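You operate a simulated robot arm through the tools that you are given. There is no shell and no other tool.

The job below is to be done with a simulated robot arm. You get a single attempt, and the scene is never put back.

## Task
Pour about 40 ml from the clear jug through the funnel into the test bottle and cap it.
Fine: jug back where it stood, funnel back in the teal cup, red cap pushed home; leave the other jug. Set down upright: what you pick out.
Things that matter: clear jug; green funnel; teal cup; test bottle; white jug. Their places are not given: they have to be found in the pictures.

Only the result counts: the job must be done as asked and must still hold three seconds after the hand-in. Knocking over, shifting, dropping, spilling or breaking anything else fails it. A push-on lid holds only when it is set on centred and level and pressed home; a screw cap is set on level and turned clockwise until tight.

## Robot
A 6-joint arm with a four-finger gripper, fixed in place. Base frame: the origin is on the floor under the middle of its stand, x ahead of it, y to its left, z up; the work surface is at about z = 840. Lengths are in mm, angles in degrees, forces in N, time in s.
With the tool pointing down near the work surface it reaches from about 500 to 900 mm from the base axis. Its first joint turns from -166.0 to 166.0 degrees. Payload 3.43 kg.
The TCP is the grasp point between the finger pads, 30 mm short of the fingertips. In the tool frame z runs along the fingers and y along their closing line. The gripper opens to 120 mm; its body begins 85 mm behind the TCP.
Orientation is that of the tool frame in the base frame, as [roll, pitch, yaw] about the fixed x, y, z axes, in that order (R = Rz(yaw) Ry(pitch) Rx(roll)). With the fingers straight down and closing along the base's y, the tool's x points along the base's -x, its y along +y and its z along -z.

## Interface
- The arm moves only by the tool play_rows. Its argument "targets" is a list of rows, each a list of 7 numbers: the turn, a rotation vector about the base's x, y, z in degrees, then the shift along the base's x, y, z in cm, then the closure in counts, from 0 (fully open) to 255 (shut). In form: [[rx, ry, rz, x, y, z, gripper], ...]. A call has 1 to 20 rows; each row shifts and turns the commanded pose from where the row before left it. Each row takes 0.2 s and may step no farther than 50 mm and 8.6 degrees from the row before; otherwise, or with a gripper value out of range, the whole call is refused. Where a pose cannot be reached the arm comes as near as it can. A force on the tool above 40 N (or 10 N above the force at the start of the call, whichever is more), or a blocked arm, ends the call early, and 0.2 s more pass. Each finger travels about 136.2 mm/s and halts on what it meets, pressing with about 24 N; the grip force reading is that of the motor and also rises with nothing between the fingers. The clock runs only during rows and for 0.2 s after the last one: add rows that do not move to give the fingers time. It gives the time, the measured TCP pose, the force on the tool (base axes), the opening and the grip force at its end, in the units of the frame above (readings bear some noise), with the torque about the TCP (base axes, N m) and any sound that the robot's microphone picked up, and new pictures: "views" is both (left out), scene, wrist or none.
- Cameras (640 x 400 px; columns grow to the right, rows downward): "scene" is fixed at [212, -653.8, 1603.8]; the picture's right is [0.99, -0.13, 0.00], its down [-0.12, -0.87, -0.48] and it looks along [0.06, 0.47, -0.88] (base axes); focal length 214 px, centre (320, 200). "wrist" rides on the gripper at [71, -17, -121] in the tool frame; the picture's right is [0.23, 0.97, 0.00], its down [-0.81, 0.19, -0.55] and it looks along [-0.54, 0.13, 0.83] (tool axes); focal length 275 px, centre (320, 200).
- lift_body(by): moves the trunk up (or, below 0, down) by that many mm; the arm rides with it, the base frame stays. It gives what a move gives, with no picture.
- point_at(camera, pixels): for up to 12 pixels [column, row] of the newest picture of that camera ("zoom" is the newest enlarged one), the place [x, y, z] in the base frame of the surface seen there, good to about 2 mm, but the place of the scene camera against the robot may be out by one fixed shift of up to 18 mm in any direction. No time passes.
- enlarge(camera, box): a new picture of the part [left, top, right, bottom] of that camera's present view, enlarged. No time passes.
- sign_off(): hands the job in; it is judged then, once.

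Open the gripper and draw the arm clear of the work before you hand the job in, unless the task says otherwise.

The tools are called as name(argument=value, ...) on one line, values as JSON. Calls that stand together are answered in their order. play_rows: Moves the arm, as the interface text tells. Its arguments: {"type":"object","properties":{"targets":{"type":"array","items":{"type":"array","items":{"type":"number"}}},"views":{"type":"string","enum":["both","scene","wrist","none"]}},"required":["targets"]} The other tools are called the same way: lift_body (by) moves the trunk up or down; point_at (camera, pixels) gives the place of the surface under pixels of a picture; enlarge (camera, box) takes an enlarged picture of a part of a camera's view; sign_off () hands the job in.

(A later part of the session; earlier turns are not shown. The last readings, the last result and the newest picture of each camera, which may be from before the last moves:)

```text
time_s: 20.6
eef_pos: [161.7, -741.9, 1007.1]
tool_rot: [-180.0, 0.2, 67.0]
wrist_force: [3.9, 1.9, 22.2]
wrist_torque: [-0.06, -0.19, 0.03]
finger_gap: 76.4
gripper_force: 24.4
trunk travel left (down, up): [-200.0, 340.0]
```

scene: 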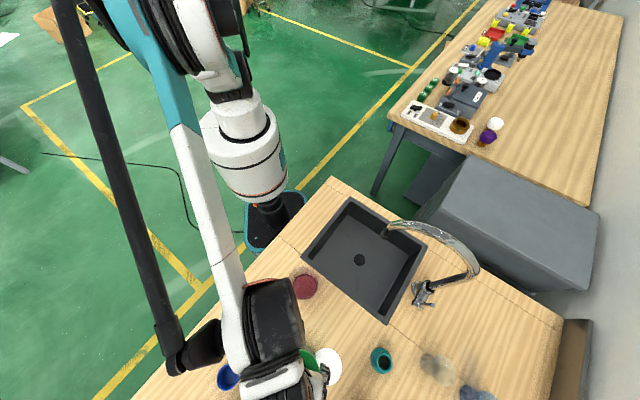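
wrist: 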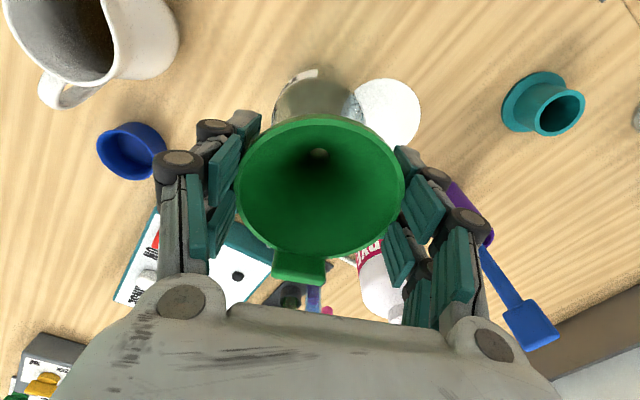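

Contact: z force rises from 6 to 22 N near z≈1008, so the cone is on the neck. I back off upward ~3 mm with a small +y correction to relieve the load.

play_rows(targets=[[0, 0, 0, 0, 0.05, 0.2, 120], [0, 0, 0, 0.05, 0.1, 0.1, 120], [0, 0, 0, 0, 0, 0, 120]], views="wrist")

```text
time_s: 21.4
eef_pos: [161.8, -742.6, 1009.4]
tool_rot: [180.0, 0.0, 67.1]
wrist_force: [0.2, -0.1, -0.4]
wrist_torque: [0.03, 0.02, -0.05]
finger_gap: 76.5
gripper_force: 24.1
trunk travel left (down, up): [-200.0, 340.0]
```

wrist: 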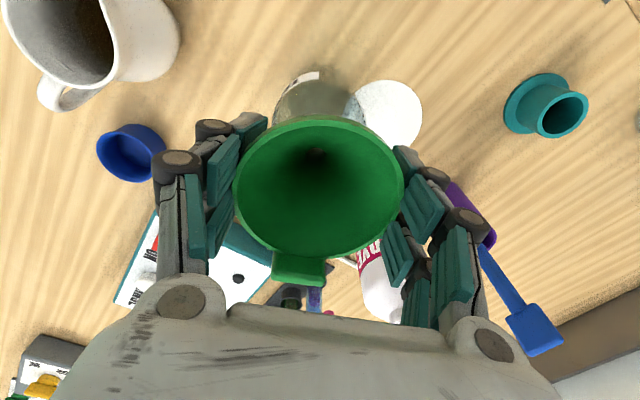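

Unloaded at z≈1009.4. I lower 1 mm to touch gently and check that lateral force is small.

play_rows(targets=[[0, 0, 0, 0, 0, -0.1, 120], [0, 0, 0, 0, 0, 0, 120]], views="none")

```text
time_s: 22.0
eef_pos: [162.0, -743.3, 1007.8]
tool_rot: [-179.9, 0.0, 67.0]
wrist_force: [0.0, 0.9, -0.8]
wrist_torque: [0.01, 0.0, 0.01]
finger_gap: 76.6
gripper_force: 24.3
trunk travel left (down, up): [-200.0, 340.0]
```

No contact yet; I lower 1 mm more at a time.

play_rows(targets=[[0, 0, 0, 0, 0, -0.1, 120], [0, 0, 0, 0, 0, 0, 120]], views="none")

play_rows(targets=[[0, 0, 0, 0, 0, -0.1, 120], [0, 0, 0, 0, 0, 0, 120]], views="none")

```text
time_s: 22.6
eef_pos: [162.8, -741.6, 1007.1]
tool_rot: [-180.0, 0.0, 67.0]
wrist_force: [1.8, -0.4, 8.2]
wrist_torque: [-0.02, -0.01, -0.01]
finger_gap: 76.4
gripper_force: 24.2
trunk travel left (down, up): [-200.0, 340.0]
```

```text
time_s: 23.2
eef_pos: [163.3, -742.1, 1006.6]
tool_rot: [-180.0, 0.0, 67.0]
wrist_force: [2.8, 0.1, 16.6]
wrist_torque: [-0.04, -0.04, 0.0]
finger_gap: 76.6
gripper_force: 23.8
trunk travel left (down, up): [-200.0, 340.0]
```

Force is now vertical, with a small +x part. I relieve by +1.5 mm up and +0.7 mm x, then open slowly to release.

play_rows(targets=[[0, 0, 0, 0.07, 0, 0.15, 120], [0, 0, 0, 0, 0, 0, 120], [0, 0, 0, 0, 0, 0, 88], [0, 0, 0, 0, 0, 0, 80], [0, 0, 0, 0, 0, 0, 70], [0, 0, 0, 0, 0, 0, 50]], views="both")

```text
time_s: 24.6
eef_pos: [163.1, -742.6, 1007.0]
tool_rot: [-180.0, 0.0, 67.0]
wrist_force: [-0.3, -0.1, -0.7]
wrist_torque: [0.0, 0.01, 0.01]
finger_gap: 96.6
gripper_force: 0.1
trunk travel left (down, up): [-200.0, 340.0]
```

scene: 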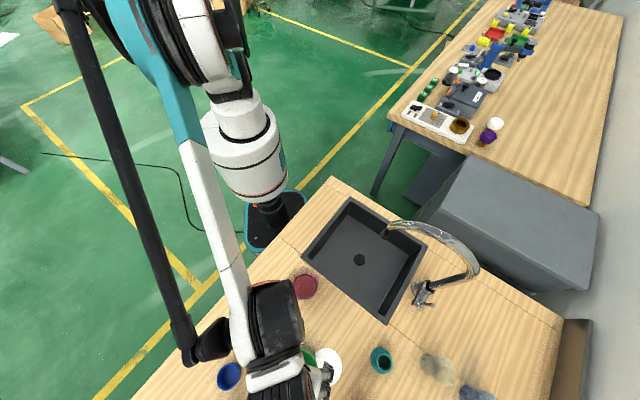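
wrist: 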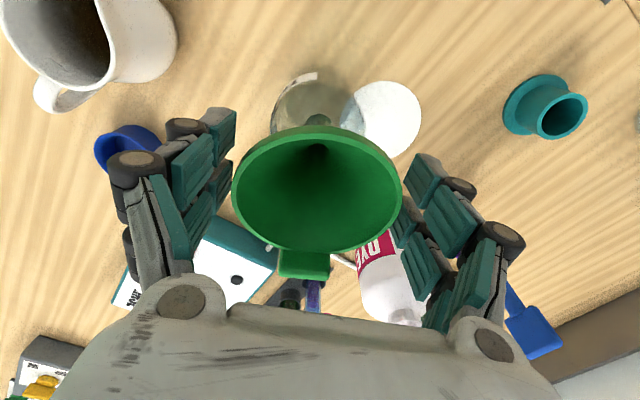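

After release the rim ellipse looks slightly flatter (top 126, bottom 250), suggesting the funnel settled with a lean toward the tab. I enlarge to assess.

enlarge(camera="wrist", box=[220, 60, 420, 290])

point_at(camera="wrist", pixels=[[317, 128], [300, 246], [235, 185], [399, 185], [317, 180], [304, 268]])

```text
1.74 times, centred on (320, 175) of wrist
```

zoom: 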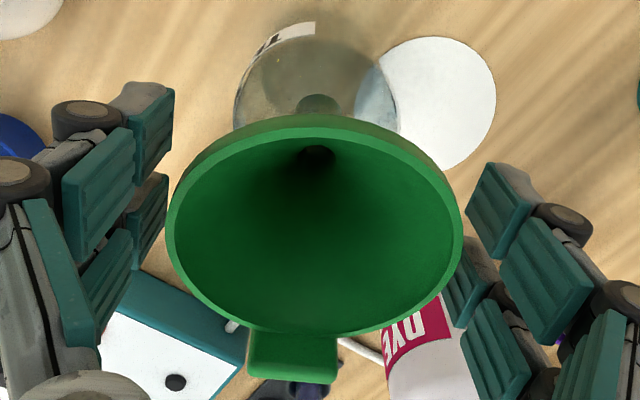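

```text
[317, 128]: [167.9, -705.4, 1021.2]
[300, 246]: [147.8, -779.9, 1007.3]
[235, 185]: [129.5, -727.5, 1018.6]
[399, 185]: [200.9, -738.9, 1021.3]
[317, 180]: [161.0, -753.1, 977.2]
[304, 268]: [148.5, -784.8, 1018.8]
```

The funnel leans about 10° toward its tab (rim z 1021 vs 1007) but rests in the neck. I raise the hand straight up and look again to see that it's stable.

play_rows(targets=[[0, 0, 0, 0, 0, 0, 40], [0, 0, 0, 0, 0, 2.0, 40], [0, 0, 0, 0, 0, 3.0, 40], [0, 0, 0, 0, 0, 4.0, 40], [0, 0, 0, 0, 0, 4.0, 40], [0, 0, 0, 0, 0, 0, 40]], views="both")

enlarge(camera="wrist", box=[220, 20, 420, 190])

```text
time_s: 26.0
eef_pos: [161.8, -743.0, 1138.8]
tool_rot: [179.9, -0.1, 67.0]
wrist_force: [0.0, 0.4, -0.1]
wrist_torque: [-0.02, 0.0, 0.01]
finger_gap: 101.2
gripper_force: 0.1
trunk travel left (down, up): [-200.0, 340.0]
```

scene: 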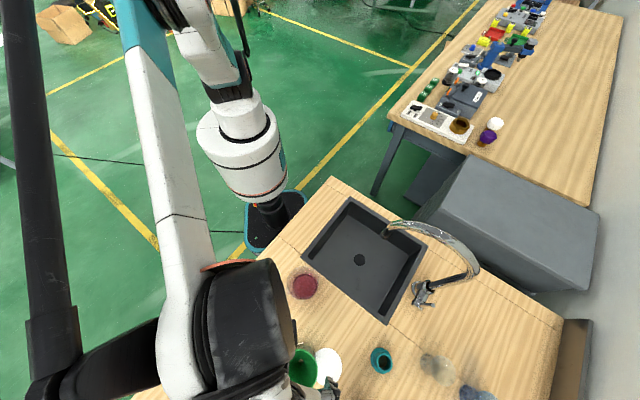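
wrist: 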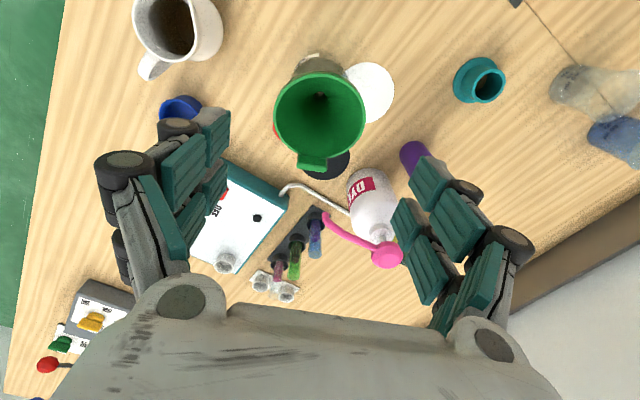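

```text
2.35 times, centred on (320, 105) of wrist
```

zoom: 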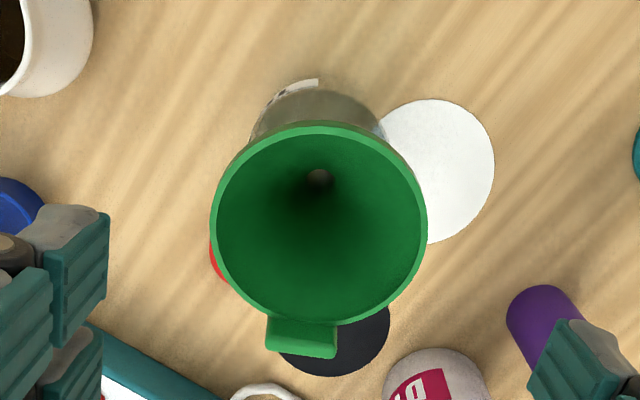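

The funnel stands. I measure rim points in this zoom to get its centre and tilt.

point_at(camera="zoom", pixels=[[320, 124], [320, 320], [213, 220], [424, 215], [250, 160], [392, 160], [250, 292], [398, 285], [300, 340], [320, 178], [316, 230]])

```text
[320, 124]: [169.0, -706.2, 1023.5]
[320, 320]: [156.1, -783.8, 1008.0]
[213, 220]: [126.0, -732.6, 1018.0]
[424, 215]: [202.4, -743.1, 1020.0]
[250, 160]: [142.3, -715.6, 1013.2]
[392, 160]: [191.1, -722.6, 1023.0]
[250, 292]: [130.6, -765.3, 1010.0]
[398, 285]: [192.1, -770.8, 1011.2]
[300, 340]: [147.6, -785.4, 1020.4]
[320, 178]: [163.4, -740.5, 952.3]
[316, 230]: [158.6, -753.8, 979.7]
```

Funnel centre ≈(163.5,-742,1016), leaning ~11°. Now for the jug: I turn the tool to yaw ≈198.5° (closing line across the spout–handle direction, camera on the handle side) while moving to about (80,-620,1140) to view the jug.

play_rows(targets=[[0, 0, 8.22, -0.51, 0.77, 0, 40], [0, 0, 8.22, -0.51, 0.77, 0, 40], [0, 0, 8.22, -0.51, 0.77, 0, 40], [0, 0, 8.22, -0.51, 0.77, 0, 40], [0, 0, 8.22, -0.51, 0.77, 0, 40], [0, 0, 8.22, -0.51, 0.77, 0, 40], [0, 0, 8.22, -0.51, 0.77, 0, 40], [0, 0, 8.22, -0.51, 0.77, 0, 40], [0, 0, 8.22, -0.51, 0.77, 0, 20], [0, 0, 8.22, -0.51, 0.77, 0, 0], [0, 0, 8.22, -0.51, 0.77, 0, 0], [0, 0, 8.22, -0.51, 0.77, 0, 0], [0, 0, 8.22, -0.51, 0.77, 0, 0], [0, 0, 8.22, -0.51, 0.77, 0, 0], [0, 0, 8.22, -0.51, 0.77, 0, 0], [0, 0, 8.22, -0.51, 0.77, 0, 0], [0, 0, 0, 0, 0, 0, 0]], views="both")

```text
time_s: 29.6
eef_pos: [80.3, -619.5, 1137.1]
tool_rot: [179.9, 0.1, -161.4]
wrist_force: [-0.5, -0.7, -0.5]
wrist_torque: [-0.03, -0.03, 0.0]
finger_gap: 120.2
gripper_force: 0.0
trunk travel left (down, up): [-200.0, 340.0]
```

scene: 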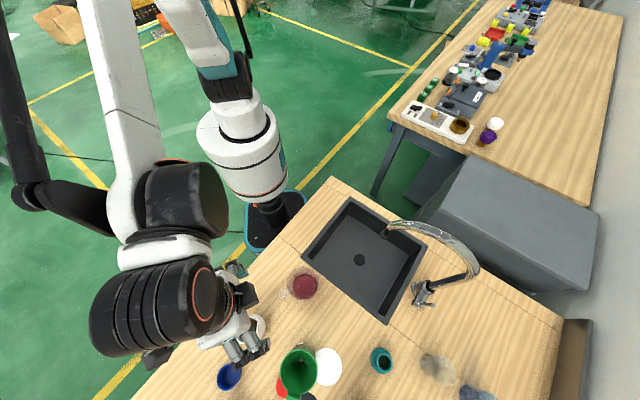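
wrist: 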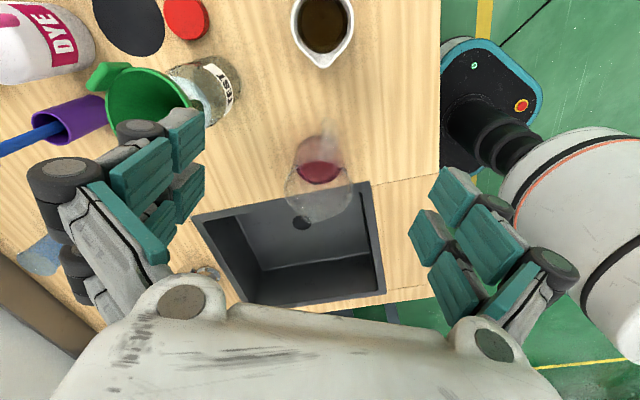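

The jug is in the middle of the wrist view at (320,172), aligned with its spout pointing down in the picture. I enlarge it and the bottle.

enlarge(camera="wrist", box=[270, 120, 370, 230])

enlarge(camera="wrist", box=[60, 0, 260, 150])

enlarge(camera="scene", box=[200, 250, 360, 400])

```text
3.64 times, centred on (320, 175) of wrist
```

zoom: 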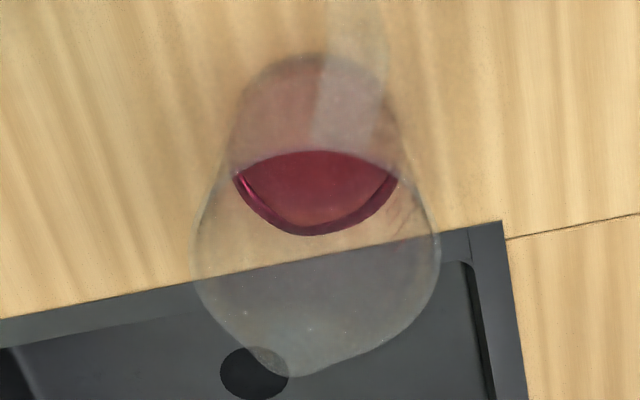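

```text
2.67 times, centred on (160, 75) of wrist
```

zoom: 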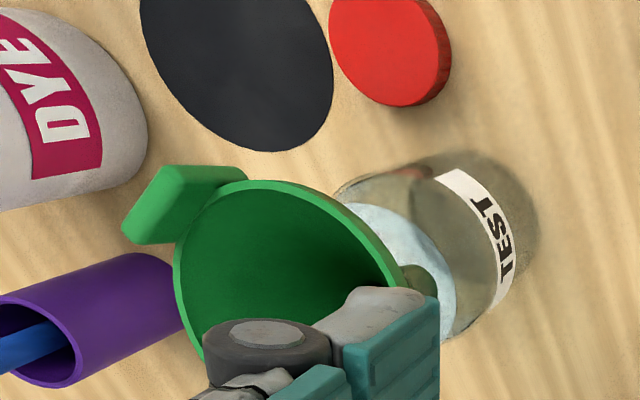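

```text
2.67 times, centred on (280, 325) of scene
```

zoom: 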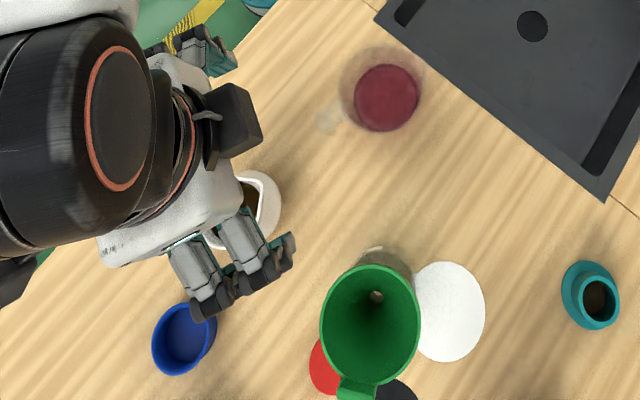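

I probe the jug's rim pixels in the wrist picture (left 285,190; right 353,190; spout tip 314,223; near edge 317,161).

point_at(camera="wrist", pixels=[[285, 190], [285.5, 191], [353, 190], [352.6, 191], [314, 223], [314, 222.5], [317, 161.5], [317, 162], [318, 175], [300, 172], [340, 172], [330, 140]])

enlarge(camera="wrist", box=[275, 0, 375, 130])

```text
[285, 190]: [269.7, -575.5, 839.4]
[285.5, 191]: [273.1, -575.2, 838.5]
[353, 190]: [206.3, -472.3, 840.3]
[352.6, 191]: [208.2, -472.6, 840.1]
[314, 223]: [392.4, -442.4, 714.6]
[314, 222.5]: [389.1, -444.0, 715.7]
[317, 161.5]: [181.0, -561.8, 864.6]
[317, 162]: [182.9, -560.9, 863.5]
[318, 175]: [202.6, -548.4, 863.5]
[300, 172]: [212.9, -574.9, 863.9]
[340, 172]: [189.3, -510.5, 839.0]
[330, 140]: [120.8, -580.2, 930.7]
```

```text
3.08 times, centred on (325, 65) of wrist
```

zoom: 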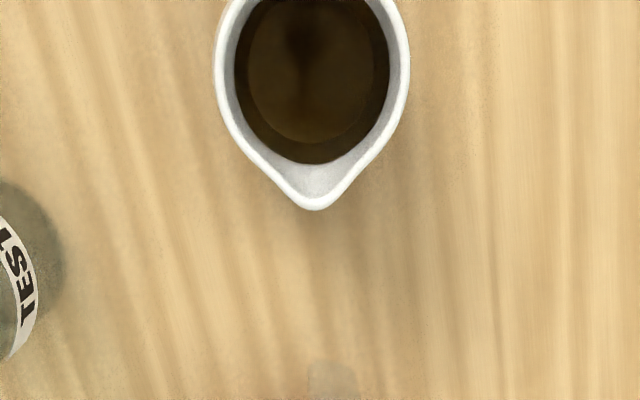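

The handle top reads (121,-580,931). I also measure the white jug's rim to check clearance for a leaned grasp.

point_at(camera="zoom", pixels=[[222, 90], [402, 90], [315, 205], [230, 20], [400, 20], [312, 100], [260, 165], [370, 165]])

point_at(camera="scene", pixels=[[262, 318], [265, 330], [258, 340], [248, 350]])

```text
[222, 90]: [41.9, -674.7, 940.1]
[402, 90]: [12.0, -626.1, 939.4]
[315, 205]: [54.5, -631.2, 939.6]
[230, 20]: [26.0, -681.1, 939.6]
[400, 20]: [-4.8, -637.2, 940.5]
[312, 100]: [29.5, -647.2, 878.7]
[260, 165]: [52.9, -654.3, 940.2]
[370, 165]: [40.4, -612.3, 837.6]
```

```text
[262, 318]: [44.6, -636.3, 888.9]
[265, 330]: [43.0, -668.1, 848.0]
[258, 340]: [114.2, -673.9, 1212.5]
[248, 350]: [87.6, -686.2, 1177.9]
```

White jug rim is at z≈940 with spout tip at (54,-631), so a 25° lean toward the handle clears it. I move above the clear jug to ≈(190,-556,1020) while leaning the tool -25° about the closing line.

play_rows(targets=[[1.6, -4.74, 0, 2.2, 1.28, -2.3, 0], [1.6, -4.74, 0, 2.2, 1.28, -2.3, 0], [1.6, -4.74, 0, 2.2, 1.28, -2.3, 0], [1.6, -4.74, 0, 2.2, 1.28, -2.3, 0], [1.6, -4.74, 0, 2.2, 1.28, -2.3, 0], [0, 0, 0, 0, 0, 0, 0]], views="both")

enlarge(camera="scene", box=[200, 230, 360, 350])

```text
time_s: 31.0
eef_pos: [192.0, -555.3, 1020.3]
tool_rot: [179.9, 25.1, -161.4]
wrist_force: [-0.2, 0.0, 0.0]
wrist_torque: [0.01, -0.03, 0.02]
finger_gap: 119.9
gripper_force: 0.0
trunk travel left (down, up): [-200.0, 340.0]
```

scene: 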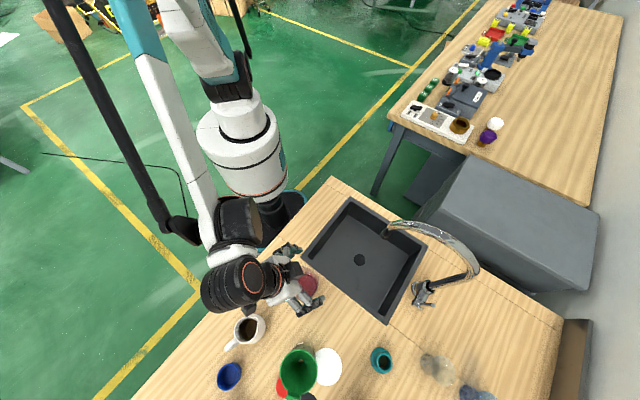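
wrist: 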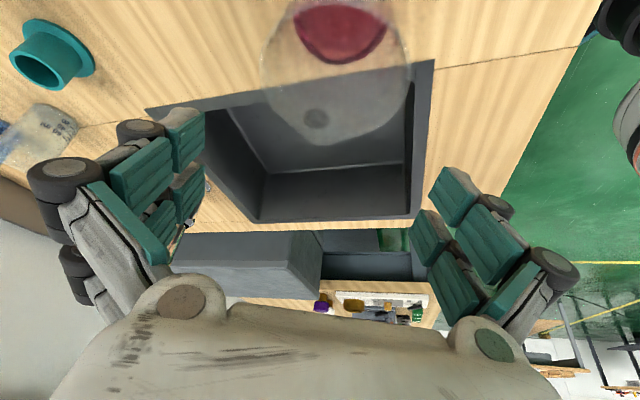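

```text
3.33 times, centred on (280, 290) of scene
```

zoom: 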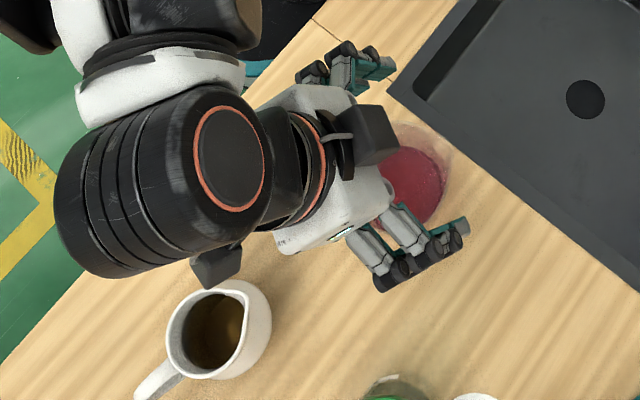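

The jug appears laterally centred between fingers (rim edges ~262 and ~410, prediction 336). I enlarge the wrist view to check the spout and rim position before descending.

enlarge(camera="wrist", box=[240, 0, 440, 160])

```text
2.50 times, centred on (340, 80) of wrist
```

zoom: 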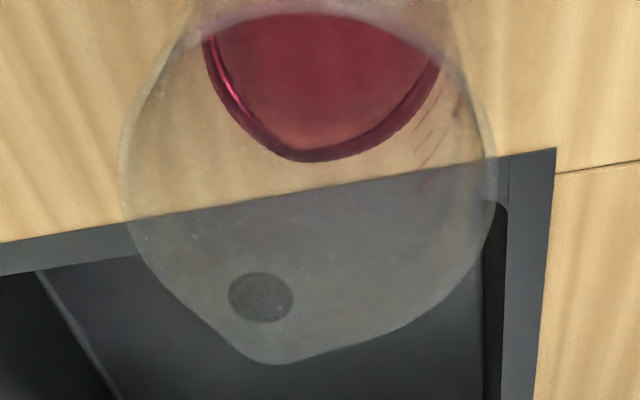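

Spout tip shows at px (322,145), consistent with spout angle ≈21°. I probe the liquid's front edge to fix the jug centre along the spout direction.

point_at(camera="zoom", pixels=[[302, 148], [302, 144], [302, 152], [302, 158], [220, 80], [415, 90], [320, 80], [320, 40], [320, 14], [124, 165], [492, 165], [275, 360]])

```text
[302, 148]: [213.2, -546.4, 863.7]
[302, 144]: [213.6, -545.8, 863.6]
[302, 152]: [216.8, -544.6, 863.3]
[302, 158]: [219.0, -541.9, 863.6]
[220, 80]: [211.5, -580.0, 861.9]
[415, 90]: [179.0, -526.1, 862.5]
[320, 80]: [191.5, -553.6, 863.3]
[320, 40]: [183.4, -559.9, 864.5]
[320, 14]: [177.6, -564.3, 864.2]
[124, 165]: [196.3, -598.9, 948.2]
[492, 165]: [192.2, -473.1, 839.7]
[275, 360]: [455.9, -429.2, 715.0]
```

The jug axis is ≈(182,-558) with rim z≈942. The hand at (192,-555) with its lean is well placed, so I descend straight to TCP z≈926 with the fingers fully open.

play_rows(targets=[[0, 0, 0, -0.1, 0, -3.0, 0], [0, 0, 0, 0, 0, -2.5, 0], [0, 0, 0, 0, 0, -2.0, 0], [0, 0, 0, 0, 0, -1.2, 0], [0, 0, 0, 0, 0, 0, 0]], views="both")

enlarge(camera="scene", box=[220, 250, 350, 350])

```text
time_s: 32.2
eef_pos: [191.8, -554.6, 936.3]
tool_rot: [179.9, 25.0, -161.6]
wrist_force: [0.5, 0.6, 0.3]
wrist_torque: [0.0, 0.01, 0.01]
finger_gap: 120.0
gripper_force: 0.0
trunk travel left (down, up): [-200.0, 340.0]
```

scene: 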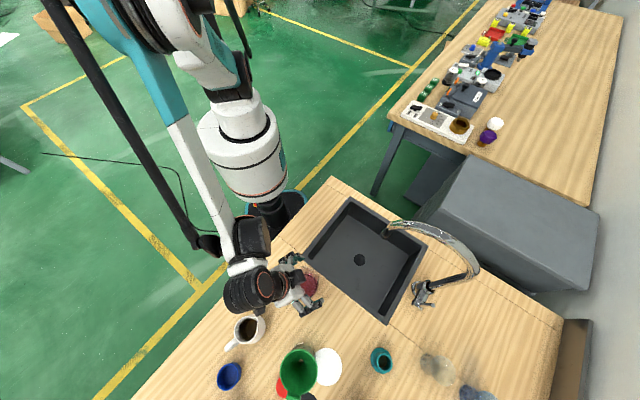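
wrist: 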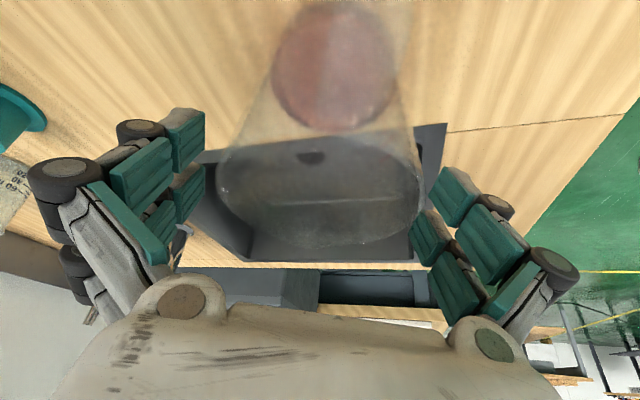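

```text
4.00 times, centred on (285, 300) of scene
```

zoom: 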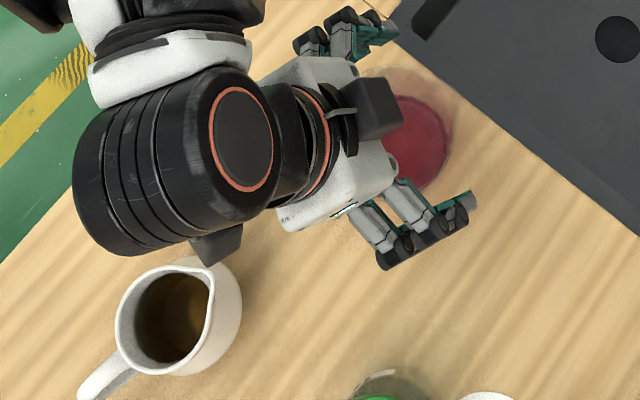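

From several views the jug rim is nearer z≈950, so the present height (TCP 936) already puts the rim ~15 mm behind the grasp point. I shift -4 mm along the spout line, lower 3 mm, and begin closing gently.

play_rows(targets=[[0, 0, 0, -0.38, -0.13, -0.3, 0], [0, 0, 0, 0, 0, 0, 30], [0, 0, 0, 0, 0, 0, 46], [0, 0, 0, 0, 0, 0, 50]], views="wrist")

```text
time_s: 33.2
eef_pos: [187.5, -555.6, 931.5]
tool_rot: [180.0, 24.9, -161.5]
wrist_force: [0.0, -0.3, -0.9]
wrist_torque: [0.05, -0.01, 0.01]
finger_gap: 96.8
gripper_force: 0.0
trunk travel left (down, up): [-200.0, 340.0]
```

wrist: 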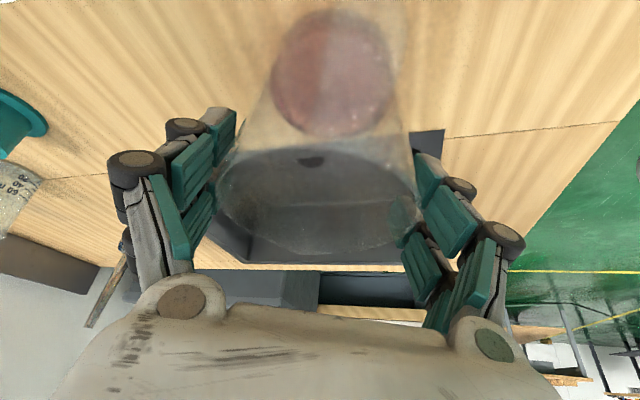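

Gap 96.8 mm, no contact yet, and the jug sits evenly between pads. I close on it.

play_rows(targets=[[0, 0, 0, 0, 0, 0, 55], [0, 0, 0, 0, 0, 0, 60], [0, 0, 0, 0, 0, 0, 66], [0, 0, 0, 0, 0, 0, 72], [0, 0, 0, 0, 0, 0, 110], [0, 0, 0, 0, 0, 0, 110]], views="wrist")

```text
time_s: 34.6
eef_pos: [186.8, -555.5, 932.6]
tool_rot: [180.0, 25.0, -161.5]
wrist_force: [-0.6, 1.1, 3.6]
wrist_torque: [0.12, 0.12, -0.02]
finger_gap: 89.0
gripper_force: 23.9
trunk travel left (down, up): [-200.0, 340.0]
```

wrist: 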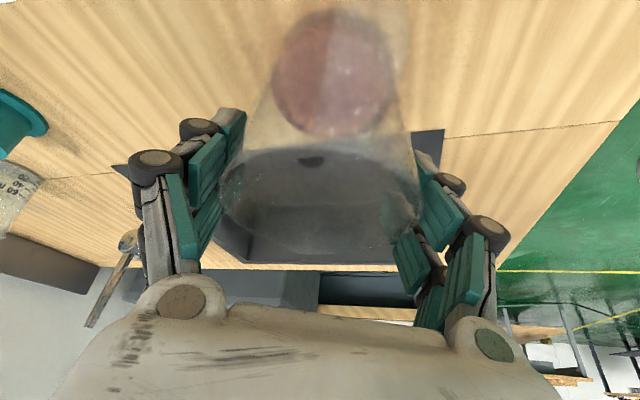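

Gripped at 89.0 mm with 24 N. I lift slowly by 20 mm and check for slip.

play_rows(targets=[[0, 0, 0, 0, 0, 0.3, 110], [0, 0, 0, 0, 0, 0.5, 110], [0, 0, 0, 0, 0, 0.5, 110], [0, 0, 0, 0, 0, 0.7, 110], [0, 0, 0, 0, 0, 0, 110], [0, 0, 0, 0, 0, 0, 110]], views="both")

enlarge(camera="wrist", box=[200, 0, 440, 280])

```text
time_s: 36.0
eef_pos: [187.8, -557.3, 952.8]
tool_rot: [179.8, 24.9, -161.5]
wrist_force: [0.1, -0.9, -3.2]
wrist_torque: [0.02, -0.03, -0.02]
finger_gap: 89.1
gripper_force: 23.7
trunk travel left (down, up): [-200.0, 340.0]
```

scene: 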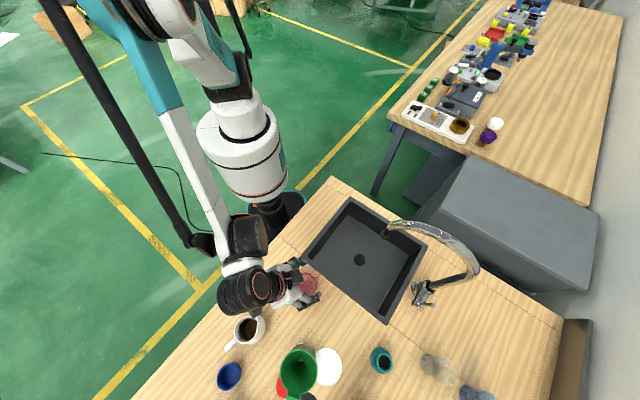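
wrist: 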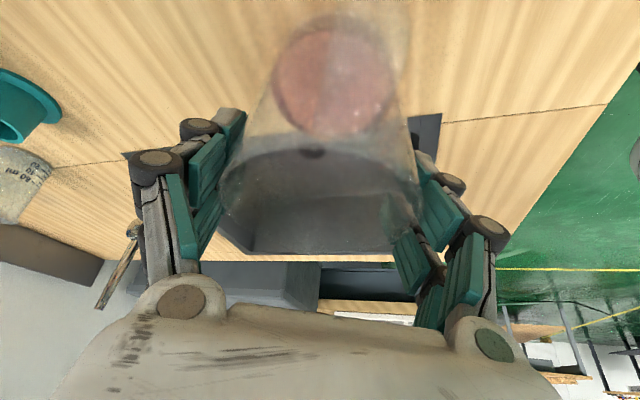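

```text
1.43 times, centred on (320, 140) of wrist
```

zoom: 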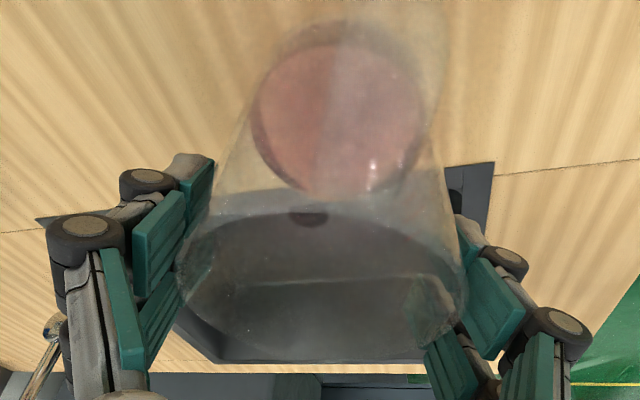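

The jug lifts cleanly (about 3.2 N weight, no slip). I raise it to z≈1130 and carry it to a staging point near (90,-700) clear of the funnel.

play_rows(targets=[[0, 0, 0, 0, 0, 2.5, 110], [0, 0, 0, 0, 0, 3.5, 110], [0, 0, 0, 0, 0, 3.5, 110], [0, 0, 0, 0, 0, 3.5, 110], [0, 0, 0, 0, 0, 3.0, 110], [0, 0, 0, 0, 0, 1.5, 110], [0, 0, 0, -1.0, -1.5, 0, 110], [0, 0, 0, -1.8, -2.6, 0, 110], [0, 0, 0, -2.0, -3.0, 0, 110], [0, 0, 0, -2.0, -3.0, 0, 110], [0, 0, 0, -1.8, -2.6, 0, 110], [0, 0, 0, -1.0, -1.5, 0, 110], [0, 0, 0, 0, 0, 0, 110], [0, 0, 0, 0, 0, 0, 110]], views="both")

```text
time_s: 39.0
eef_pos: [92.3, -699.4, 1128.8]
tool_rot: [179.9, 25.0, -161.5]
wrist_force: [-0.1, -0.6, -1.8]
wrist_torque: [-0.02, 0.01, 0.03]
finger_gap: 88.7
gripper_force: 24.0
trunk travel left (down, up): [-200.0, 340.0]
```

scene: 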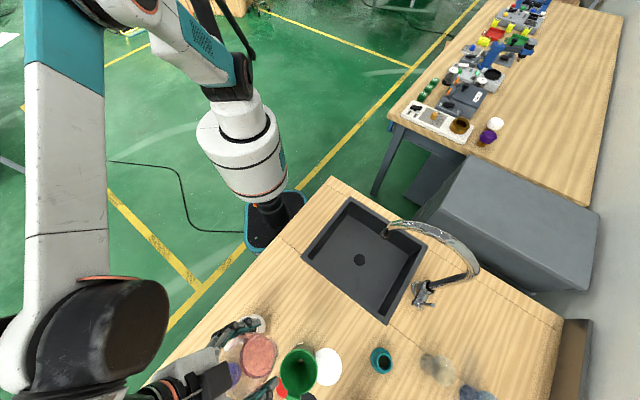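
wrist: 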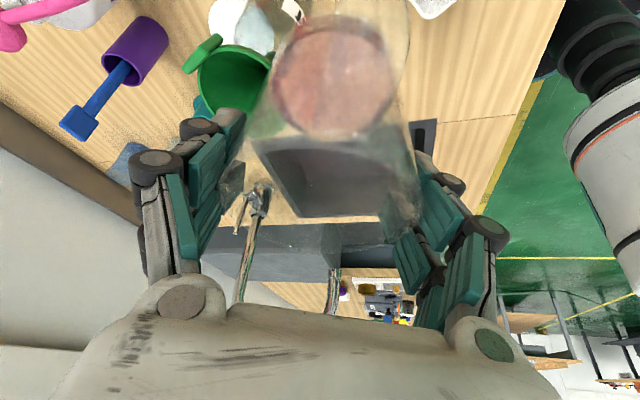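

The jug is at the staging point. I take several still weight readings as a baseline.

play_rows(targets=[[0, 0, 0, 0, 0, 0, 110]], views="none")

play_rows(targets=[[0, 0, 0, 0, 0, 0, 110]], views="none")

play_rows(targets=[[0, 0, 0, 0, 0, 0, 110]], views="none")

play_rows(targets=[[0, 0, 0, 0, 0, 0, 110]], views="none")

play_rows(targets=[[0, 0, 0, 0, 0, 0, 110]], views="none")

play_rows(targets=[[0, 0, 0, 0, 0, 0, 110]], views="none")

enlarge(camera="scene", box=[210, 310, 350, 400])

```text
time_s: 39.4
eef_pos: [91.7, -699.0, 1128.6]
tool_rot: [179.9, 25.0, -161.5]
wrist_force: [-1.0, -0.1, -2.8]
wrist_torque: [0.01, -0.02, 0.02]
finger_gap: 88.9
gripper_force: 23.7
trunk travel left (down, up): [-200.0, 340.0]
```

```text
time_s: 39.8
eef_pos: [91.6, -699.1, 1128.1]
tool_rot: [179.9, 25.0, -161.5]
wrist_force: [-0.7, 0.3, -3.1]
wrist_torque: [0.02, -0.04, -0.01]
finger_gap: 88.7
gripper_force: 24.6
trunk travel left (down, up): [-200.0, 340.0]
```

```text
time_s: 40.2
eef_pos: [91.8, -698.8, 1127.9]
tool_rot: [179.9, 25.0, -161.4]
wrist_force: [-0.1, 0.6, -2.7]
wrist_torque: [0.0, -0.03, -0.02]
finger_gap: 89.0
gripper_force: 23.8
trunk travel left (down, up): [-200.0, 340.0]
```

```text
time_s: 40.6
eef_pos: [92.0, -699.7, 1128.5]
tool_rot: [180.0, 25.0, -161.5]
wrist_force: [0.3, 0.1, -3.0]
wrist_torque: [0.01, -0.05, 0.0]
finger_gap: 88.9
gripper_force: 24.0
trunk travel left (down, up): [-200.0, 340.0]
```

```text
time_s: 41.0
eef_pos: [91.4, -699.9, 1129.0]
tool_rot: [179.9, 25.0, -161.5]
wrist_force: [-0.2, 0.1, -2.5]
wrist_torque: [-0.02, -0.02, -0.01]
finger_gap: 88.8
gripper_force: 24.3
trunk travel left (down, up): [-200.0, 340.0]
```

```text
time_s: 41.4
eef_pos: [91.8, -698.5, 1128.4]
tool_rot: [179.9, 24.9, -161.5]
wrist_force: [0.2, 0.6, -1.5]
wrist_torque: [0.01, -0.01, 0.0]
finger_gap: 88.9
gripper_force: 24.0
trunk travel left (down, up): [-200.0, 340.0]
```

```text
4.44 times, centred on (280, 355) of scene
```

zoom: 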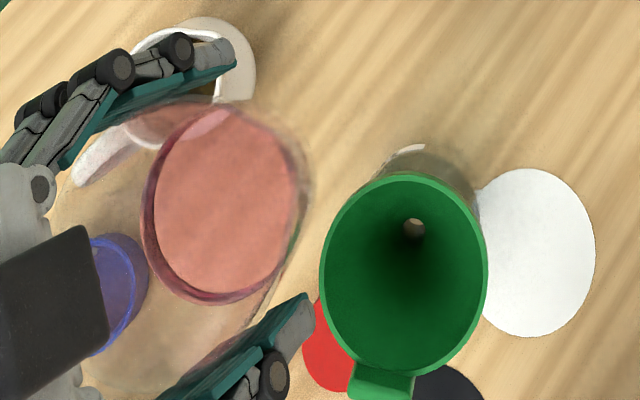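

Average weight ≈2.6 N. The scene view shows the jug's liquid at zoom (220,200) and funnel beside it; I take a baseline reading of liquid surface height.

point_at(camera="zoom", pixels=[[220, 200], [190, 200], [250, 200], [220, 160], [220, 240], [240, 180], [200, 230], [230, 260], [415, 230], [403, 180], [323, 280], [487, 270]])

```text
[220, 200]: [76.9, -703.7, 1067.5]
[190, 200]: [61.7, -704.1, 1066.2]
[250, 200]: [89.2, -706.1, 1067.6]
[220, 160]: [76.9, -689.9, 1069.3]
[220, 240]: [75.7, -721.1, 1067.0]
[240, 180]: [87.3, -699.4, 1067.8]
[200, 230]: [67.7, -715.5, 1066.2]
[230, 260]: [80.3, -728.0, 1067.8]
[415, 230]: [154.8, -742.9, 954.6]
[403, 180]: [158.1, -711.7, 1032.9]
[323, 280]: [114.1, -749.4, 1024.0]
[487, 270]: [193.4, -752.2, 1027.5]
```

The surface is at true z≈1059, i.e. 69 mm below the TCP. I now tilt the jug +52° about the closing line in small steps, before the pour threshold (~60°).

play_rows(targets=[[-1.27, 3.79, 0, 0, 0, 0, 110], [-1.65, 4.93, 0, 0, 0, 0, 110], [-1.65, 4.93, 0, 0, 0, 0, 110], [-1.65, 4.93, 0, 0, 0, 0, 110], [-1.65, 4.93, 0, 0, 0, 0, 110], [-1.65, 4.93, 0, 0, 0, 0, 110], [-1.65, 4.93, 0, 0, 0, 0, 110], [-1.65, 4.93, 0, 0, 0, 0, 110], [-1.27, 3.79, 0, 0, 0, 0, 110], [-0.95, 2.84, 0, 0, 0, 0, 110], [0, 0, 0, 0, 0, 0, 110], [0, 0, 0, 0, 0, 0, 110]], views="both")

enlarge(camera="scene", box=[210, 310, 350, 400])

```text
time_s: 44.0
eef_pos: [91.4, -698.5, 1128.0]
tool_rot: [179.9, -22.4, -161.6]
wrist_force: [0.8, 0.2, -1.9]
wrist_torque: [0.02, -0.07, -0.01]
finger_gap: 88.9
gripper_force: 24.6
trunk travel left (down, up): [-200.0, 340.0]
```

scene: 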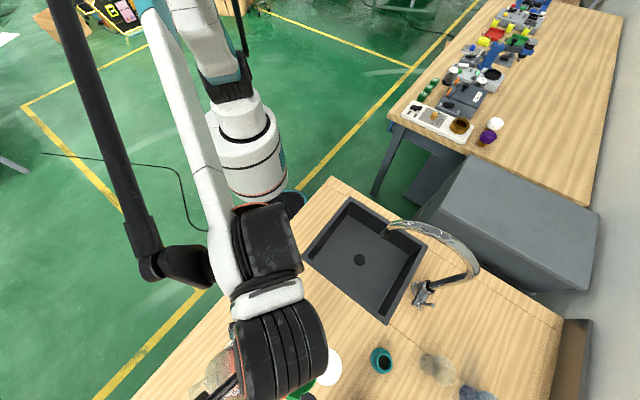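
wrist: 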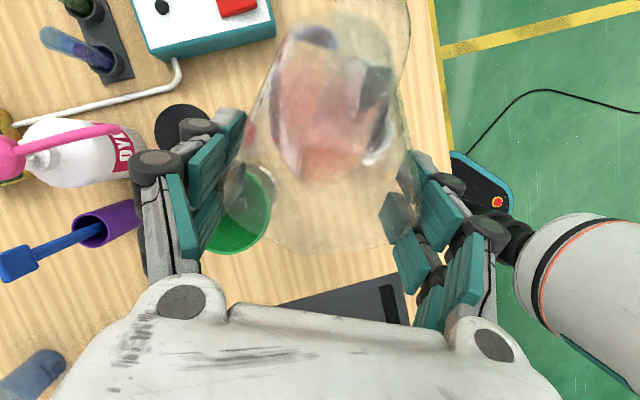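

```text
4.44 times, centred on (280, 355) of scene
```

zoom: 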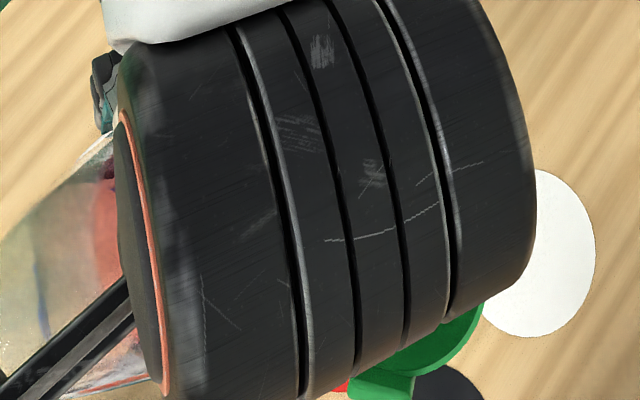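

The jug is tilted 47° with no pour. Next I move sideways at height, tilting to 56°, then lower so the lip sits about 14 mm behind the funnel centre and ~30 mm above the rim.

play_rows(targets=[[-0.91, 2.72, 0, 0.65, -2.06, 0, 110], [-0.91, 2.72, 0, 0.65, -2.06, 0, 110], [-0.91, 2.72, 0, 0.64, -2.05, 0, 110], [0, 0, 0, 0, 0, -1.5, 110], [0, 0, 0, 0, 0, -1.6, 110], [0, 0, 0, 0, 0, 0, 110], [0, 0, 0, 0, 0, 0, 110]], views="both")

enlarge(camera="wrist", box=[200, 60, 440, 280])

```text
time_s: 45.6
eef_pos: [109.7, -760.9, 1096.9]
tool_rot: [179.9, -31.0, -161.5]
wrist_force: [-0.7, -0.1, -3.4]
wrist_torque: [0.03, -0.12, 0.0]
finger_gap: 88.8
gripper_force: 24.5
trunk travel left (down, up): [-200.0, 340.0]
```

scene: 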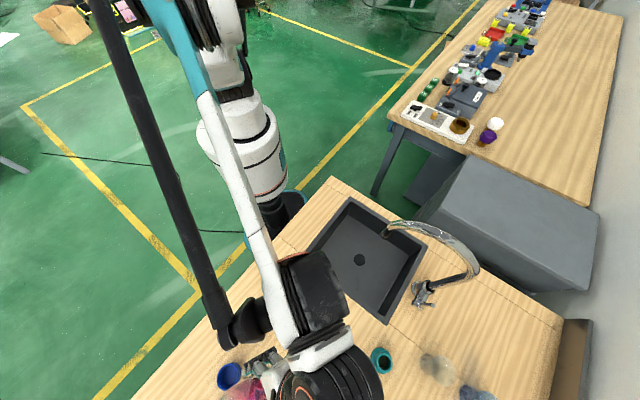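
wrist: 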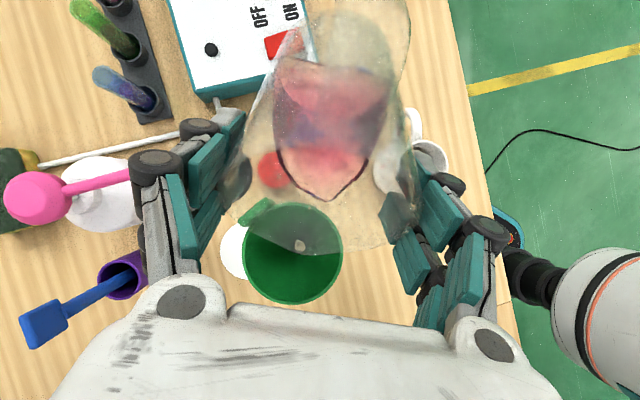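

```text
1.82 times, centred on (320, 170) of wrist
```

zoom: 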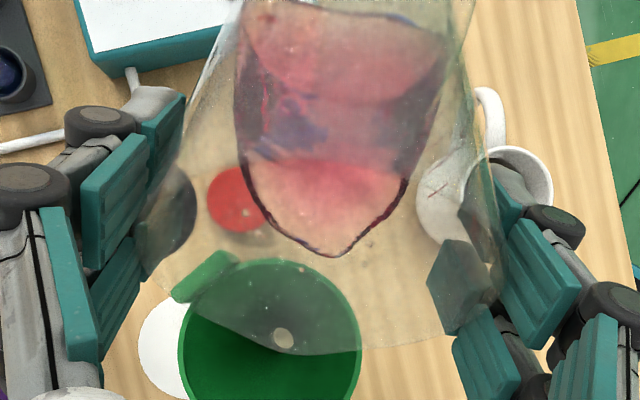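

Clear view: the liquid's front V-tip is at zoom (335,255), the funnel is centred at wrist (292,253), and the jug's lower rim runs near zoom y≈350. I probe these for 3D positions.

point_at(camera="zoom", pixels=[[335, 252], [335, 245], [320, 235], [300, 200], [360, 200], [330, 180], [330, 220], [335, 350], [335, 346], [300, 350], [400, 345], [240, 345]])

enlarge(camera="wrist", box=[260, 170, 400, 270])

```text
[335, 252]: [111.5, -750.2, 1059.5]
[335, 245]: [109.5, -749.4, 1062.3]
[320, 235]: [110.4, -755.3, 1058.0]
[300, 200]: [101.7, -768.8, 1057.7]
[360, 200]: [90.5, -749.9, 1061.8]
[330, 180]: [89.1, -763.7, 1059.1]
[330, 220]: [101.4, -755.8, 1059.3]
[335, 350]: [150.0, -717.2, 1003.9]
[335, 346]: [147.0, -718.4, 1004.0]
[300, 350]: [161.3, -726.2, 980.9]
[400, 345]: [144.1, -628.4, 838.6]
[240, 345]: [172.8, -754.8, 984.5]
```

```text
4.00 times, centred on (330, 220) of wrist
```

zoom: 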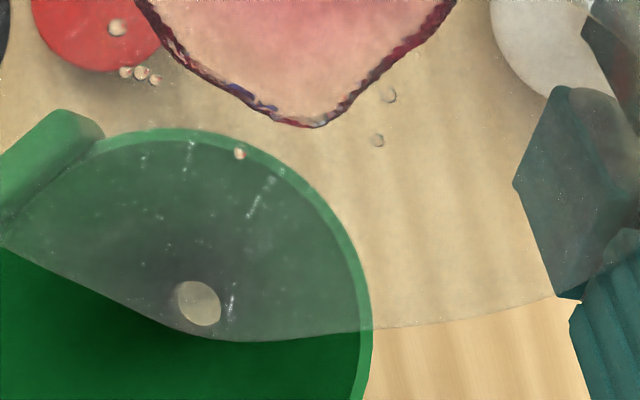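

The lip is ≈12 mm behind the funnel centre but ~6–8 mm to its left-hand (+closing-line) side, and the surface is ~5 mm below the lip. I shift sideways (+2.4,-7 mm), lower 14 mm, then tilt to ~59° about the lip and look.

play_rows(targets=[[0, 0, 0, 0.12, -0.35, -0.7, 110], [0, 0, 0, 0.12, -0.35, -0.7, 110], [-0.317, 0.948, 0, 0.06, 0.02, 0.072, 110], [-0.317, 0.948, 0, 0.06, 0.02, 0.072, 110], [-0.317, 0.948, 0, 0.06, 0.02, 0.072, 110], [0, 0, 0, 0, 0, 0, 110], [0, 0, 0, 0, 0, 0, 110]], views="wrist")

enlarge(camera="wrist", box=[220, 110, 420, 290])

```text
time_s: 47.2
eef_pos: [113.0, -766.7, 1084.4]
tool_rot: [179.8, -34.0, -161.5]
wrist_force: [1.2, -0.2, -2.8]
wrist_torque: [0.07, -0.14, 0.01]
finger_gap: 88.9
gripper_force: 24.3
trunk travel left (down, up): [-200.0, 340.0]
```

wrist: 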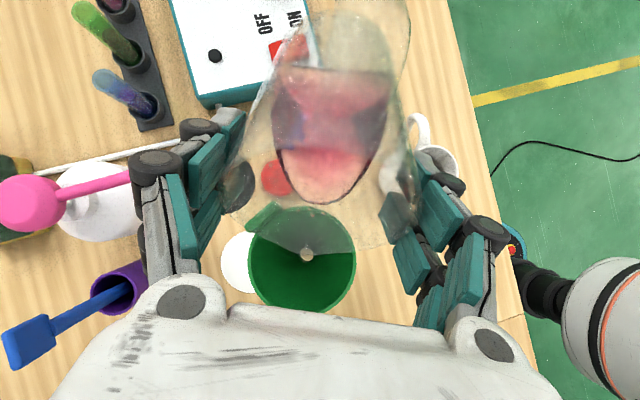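

```text
2.22 times, centred on (320, 200) of wrist
```

zoom: 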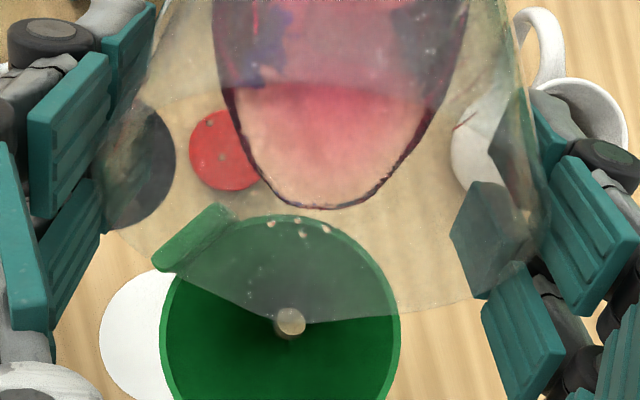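

Lip (308,255) is now laterally aligned with the funnel centre (302,259) and ~10 mm behind it. I tilt 2° more about the lip and watch for flow.

play_rows(targets=[[-0.317, 0.948, 0, 0.062, 0.021, 0.07, 110], [-0.317, 0.948, 0, 0.062, 0.021, 0.07, 110], [0, 0, 0, 0, 0, 0, 110], [0, 0, 0, 0, 0, 0, 110]], views="wrist")

enlarge(camera="wrist", box=[220, 110, 420, 290])

```text
time_s: 48.2
eef_pos: [114.9, -766.2, 1086.3]
tool_rot: [179.9, -36.0, -161.6]
wrist_force: [-0.9, -0.5, -2.3]
wrist_torque: [0.01, -0.06, 0.03]
finger_gap: 88.7
gripper_force: 24.0
trunk travel left (down, up): [-200.0, 340.0]
```

wrist: 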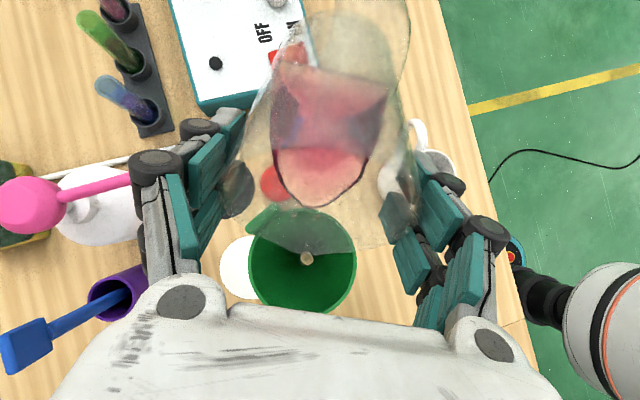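

```text
2.22 times, centred on (320, 200) of wrist
```

zoom: 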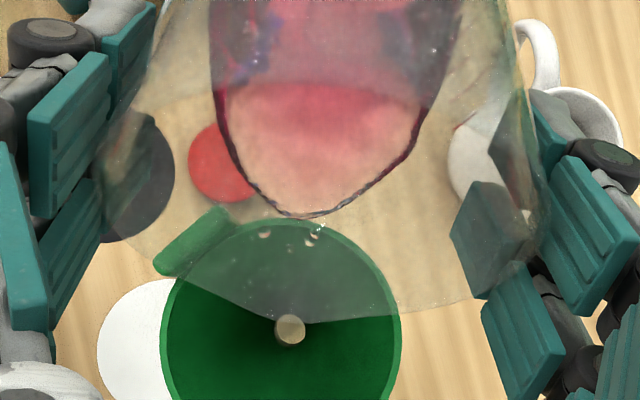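

Liquid front advanced to zoom (310,215); no flow yet. I check the surface height relative to the lip (lip z≈1049).

point_at(camera="zoom", pixels=[[310, 205], [310, 190], [290, 170], [340, 170], [320, 150], [320, 120], [300, 322], [285, 318], [310, 320]])

```text
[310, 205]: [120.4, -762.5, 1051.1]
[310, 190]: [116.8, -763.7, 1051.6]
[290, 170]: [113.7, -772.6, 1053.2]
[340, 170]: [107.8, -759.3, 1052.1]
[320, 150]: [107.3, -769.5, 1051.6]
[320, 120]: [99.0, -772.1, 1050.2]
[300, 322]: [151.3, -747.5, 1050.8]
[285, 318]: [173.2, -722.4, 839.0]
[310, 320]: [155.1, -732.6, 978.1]
```

Surface z≈1051.6 and lip z≈1051 are nearly level, so the pour is about to start. I tilt 1° more and wait.

play_rows(targets=[[-0.317, 0.948, 0, 0.064, 0.021, 0.068, 110], [0, 0, 0, 0, 0, 0, 110], [0, 0, 0, 0, 0, 0, 110], [0, 0, 0, 0, 0, 0, 110]], views="wrist")

enlarge(camera="wrist", box=[220, 110, 420, 290])

```text
time_s: 49.2
eef_pos: [116.0, -767.2, 1087.8]
tool_rot: [179.9, -37.0, -161.5]
wrist_force: [0.2, 0.0, -2.2]
wrist_torque: [0.01, -0.1, 0.02]
finger_gap: 88.8
gripper_force: 24.2
trunk travel left (down, up): [-200.0, 340.0]
```

wrist: 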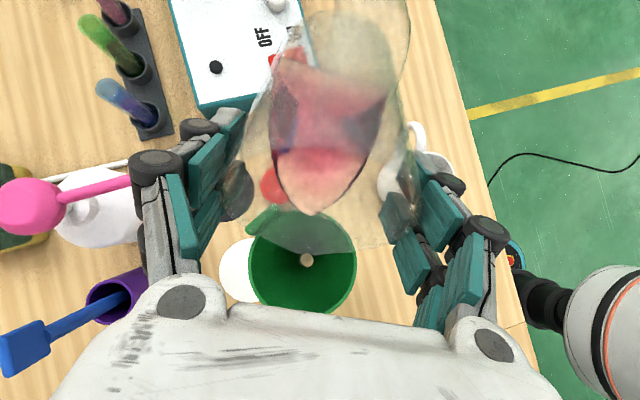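

```text
2.22 times, centred on (320, 200) of wrist
```

zoom: 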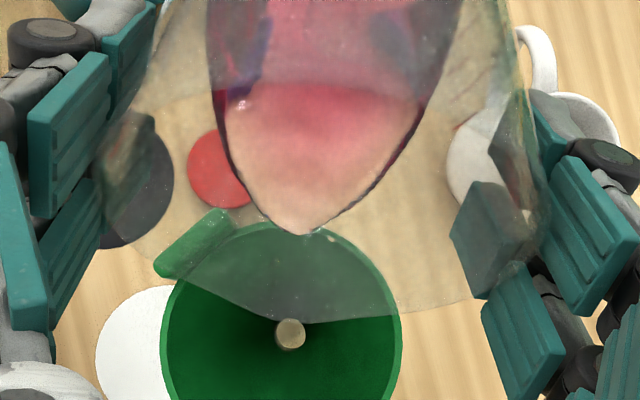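

The front moved to zoom (310,233). I tilt another 1°.

play_rows(targets=[[-0.317, 0.948, 0, 0.064, 0.021, 0.068, 110], [0, 0, 0, 0, 0, 0, 110], [0, 0, 0, 0, 0, 0, 110], [0, 0, 0, 0, 0, 0, 110]], views="wrist")

enlarge(camera="wrist", box=[220, 110, 420, 290])

```text
time_s: 50.2
eef_pos: [115.7, -766.6, 1087.7]
tool_rot: [179.9, -38.0, -161.5]
wrist_force: [-0.1, -0.8, -2.6]
wrist_torque: [0.02, -0.13, 0.02]
finger_gap: 88.4
gripper_force: 23.8
trunk travel left (down, up): [-200.0, 340.0]
```

wrist: 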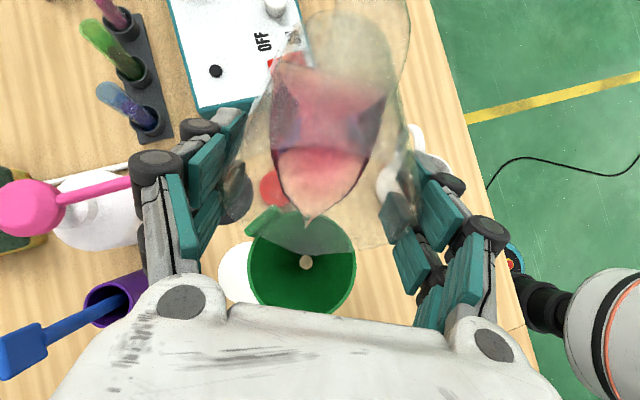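

```text
2.22 times, centred on (320, 200) of wrist
```

zoom: 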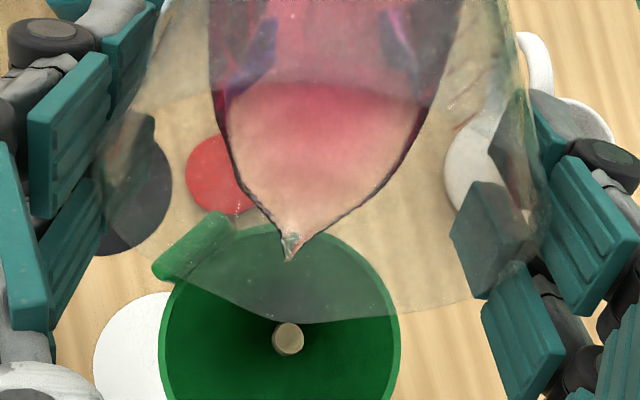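

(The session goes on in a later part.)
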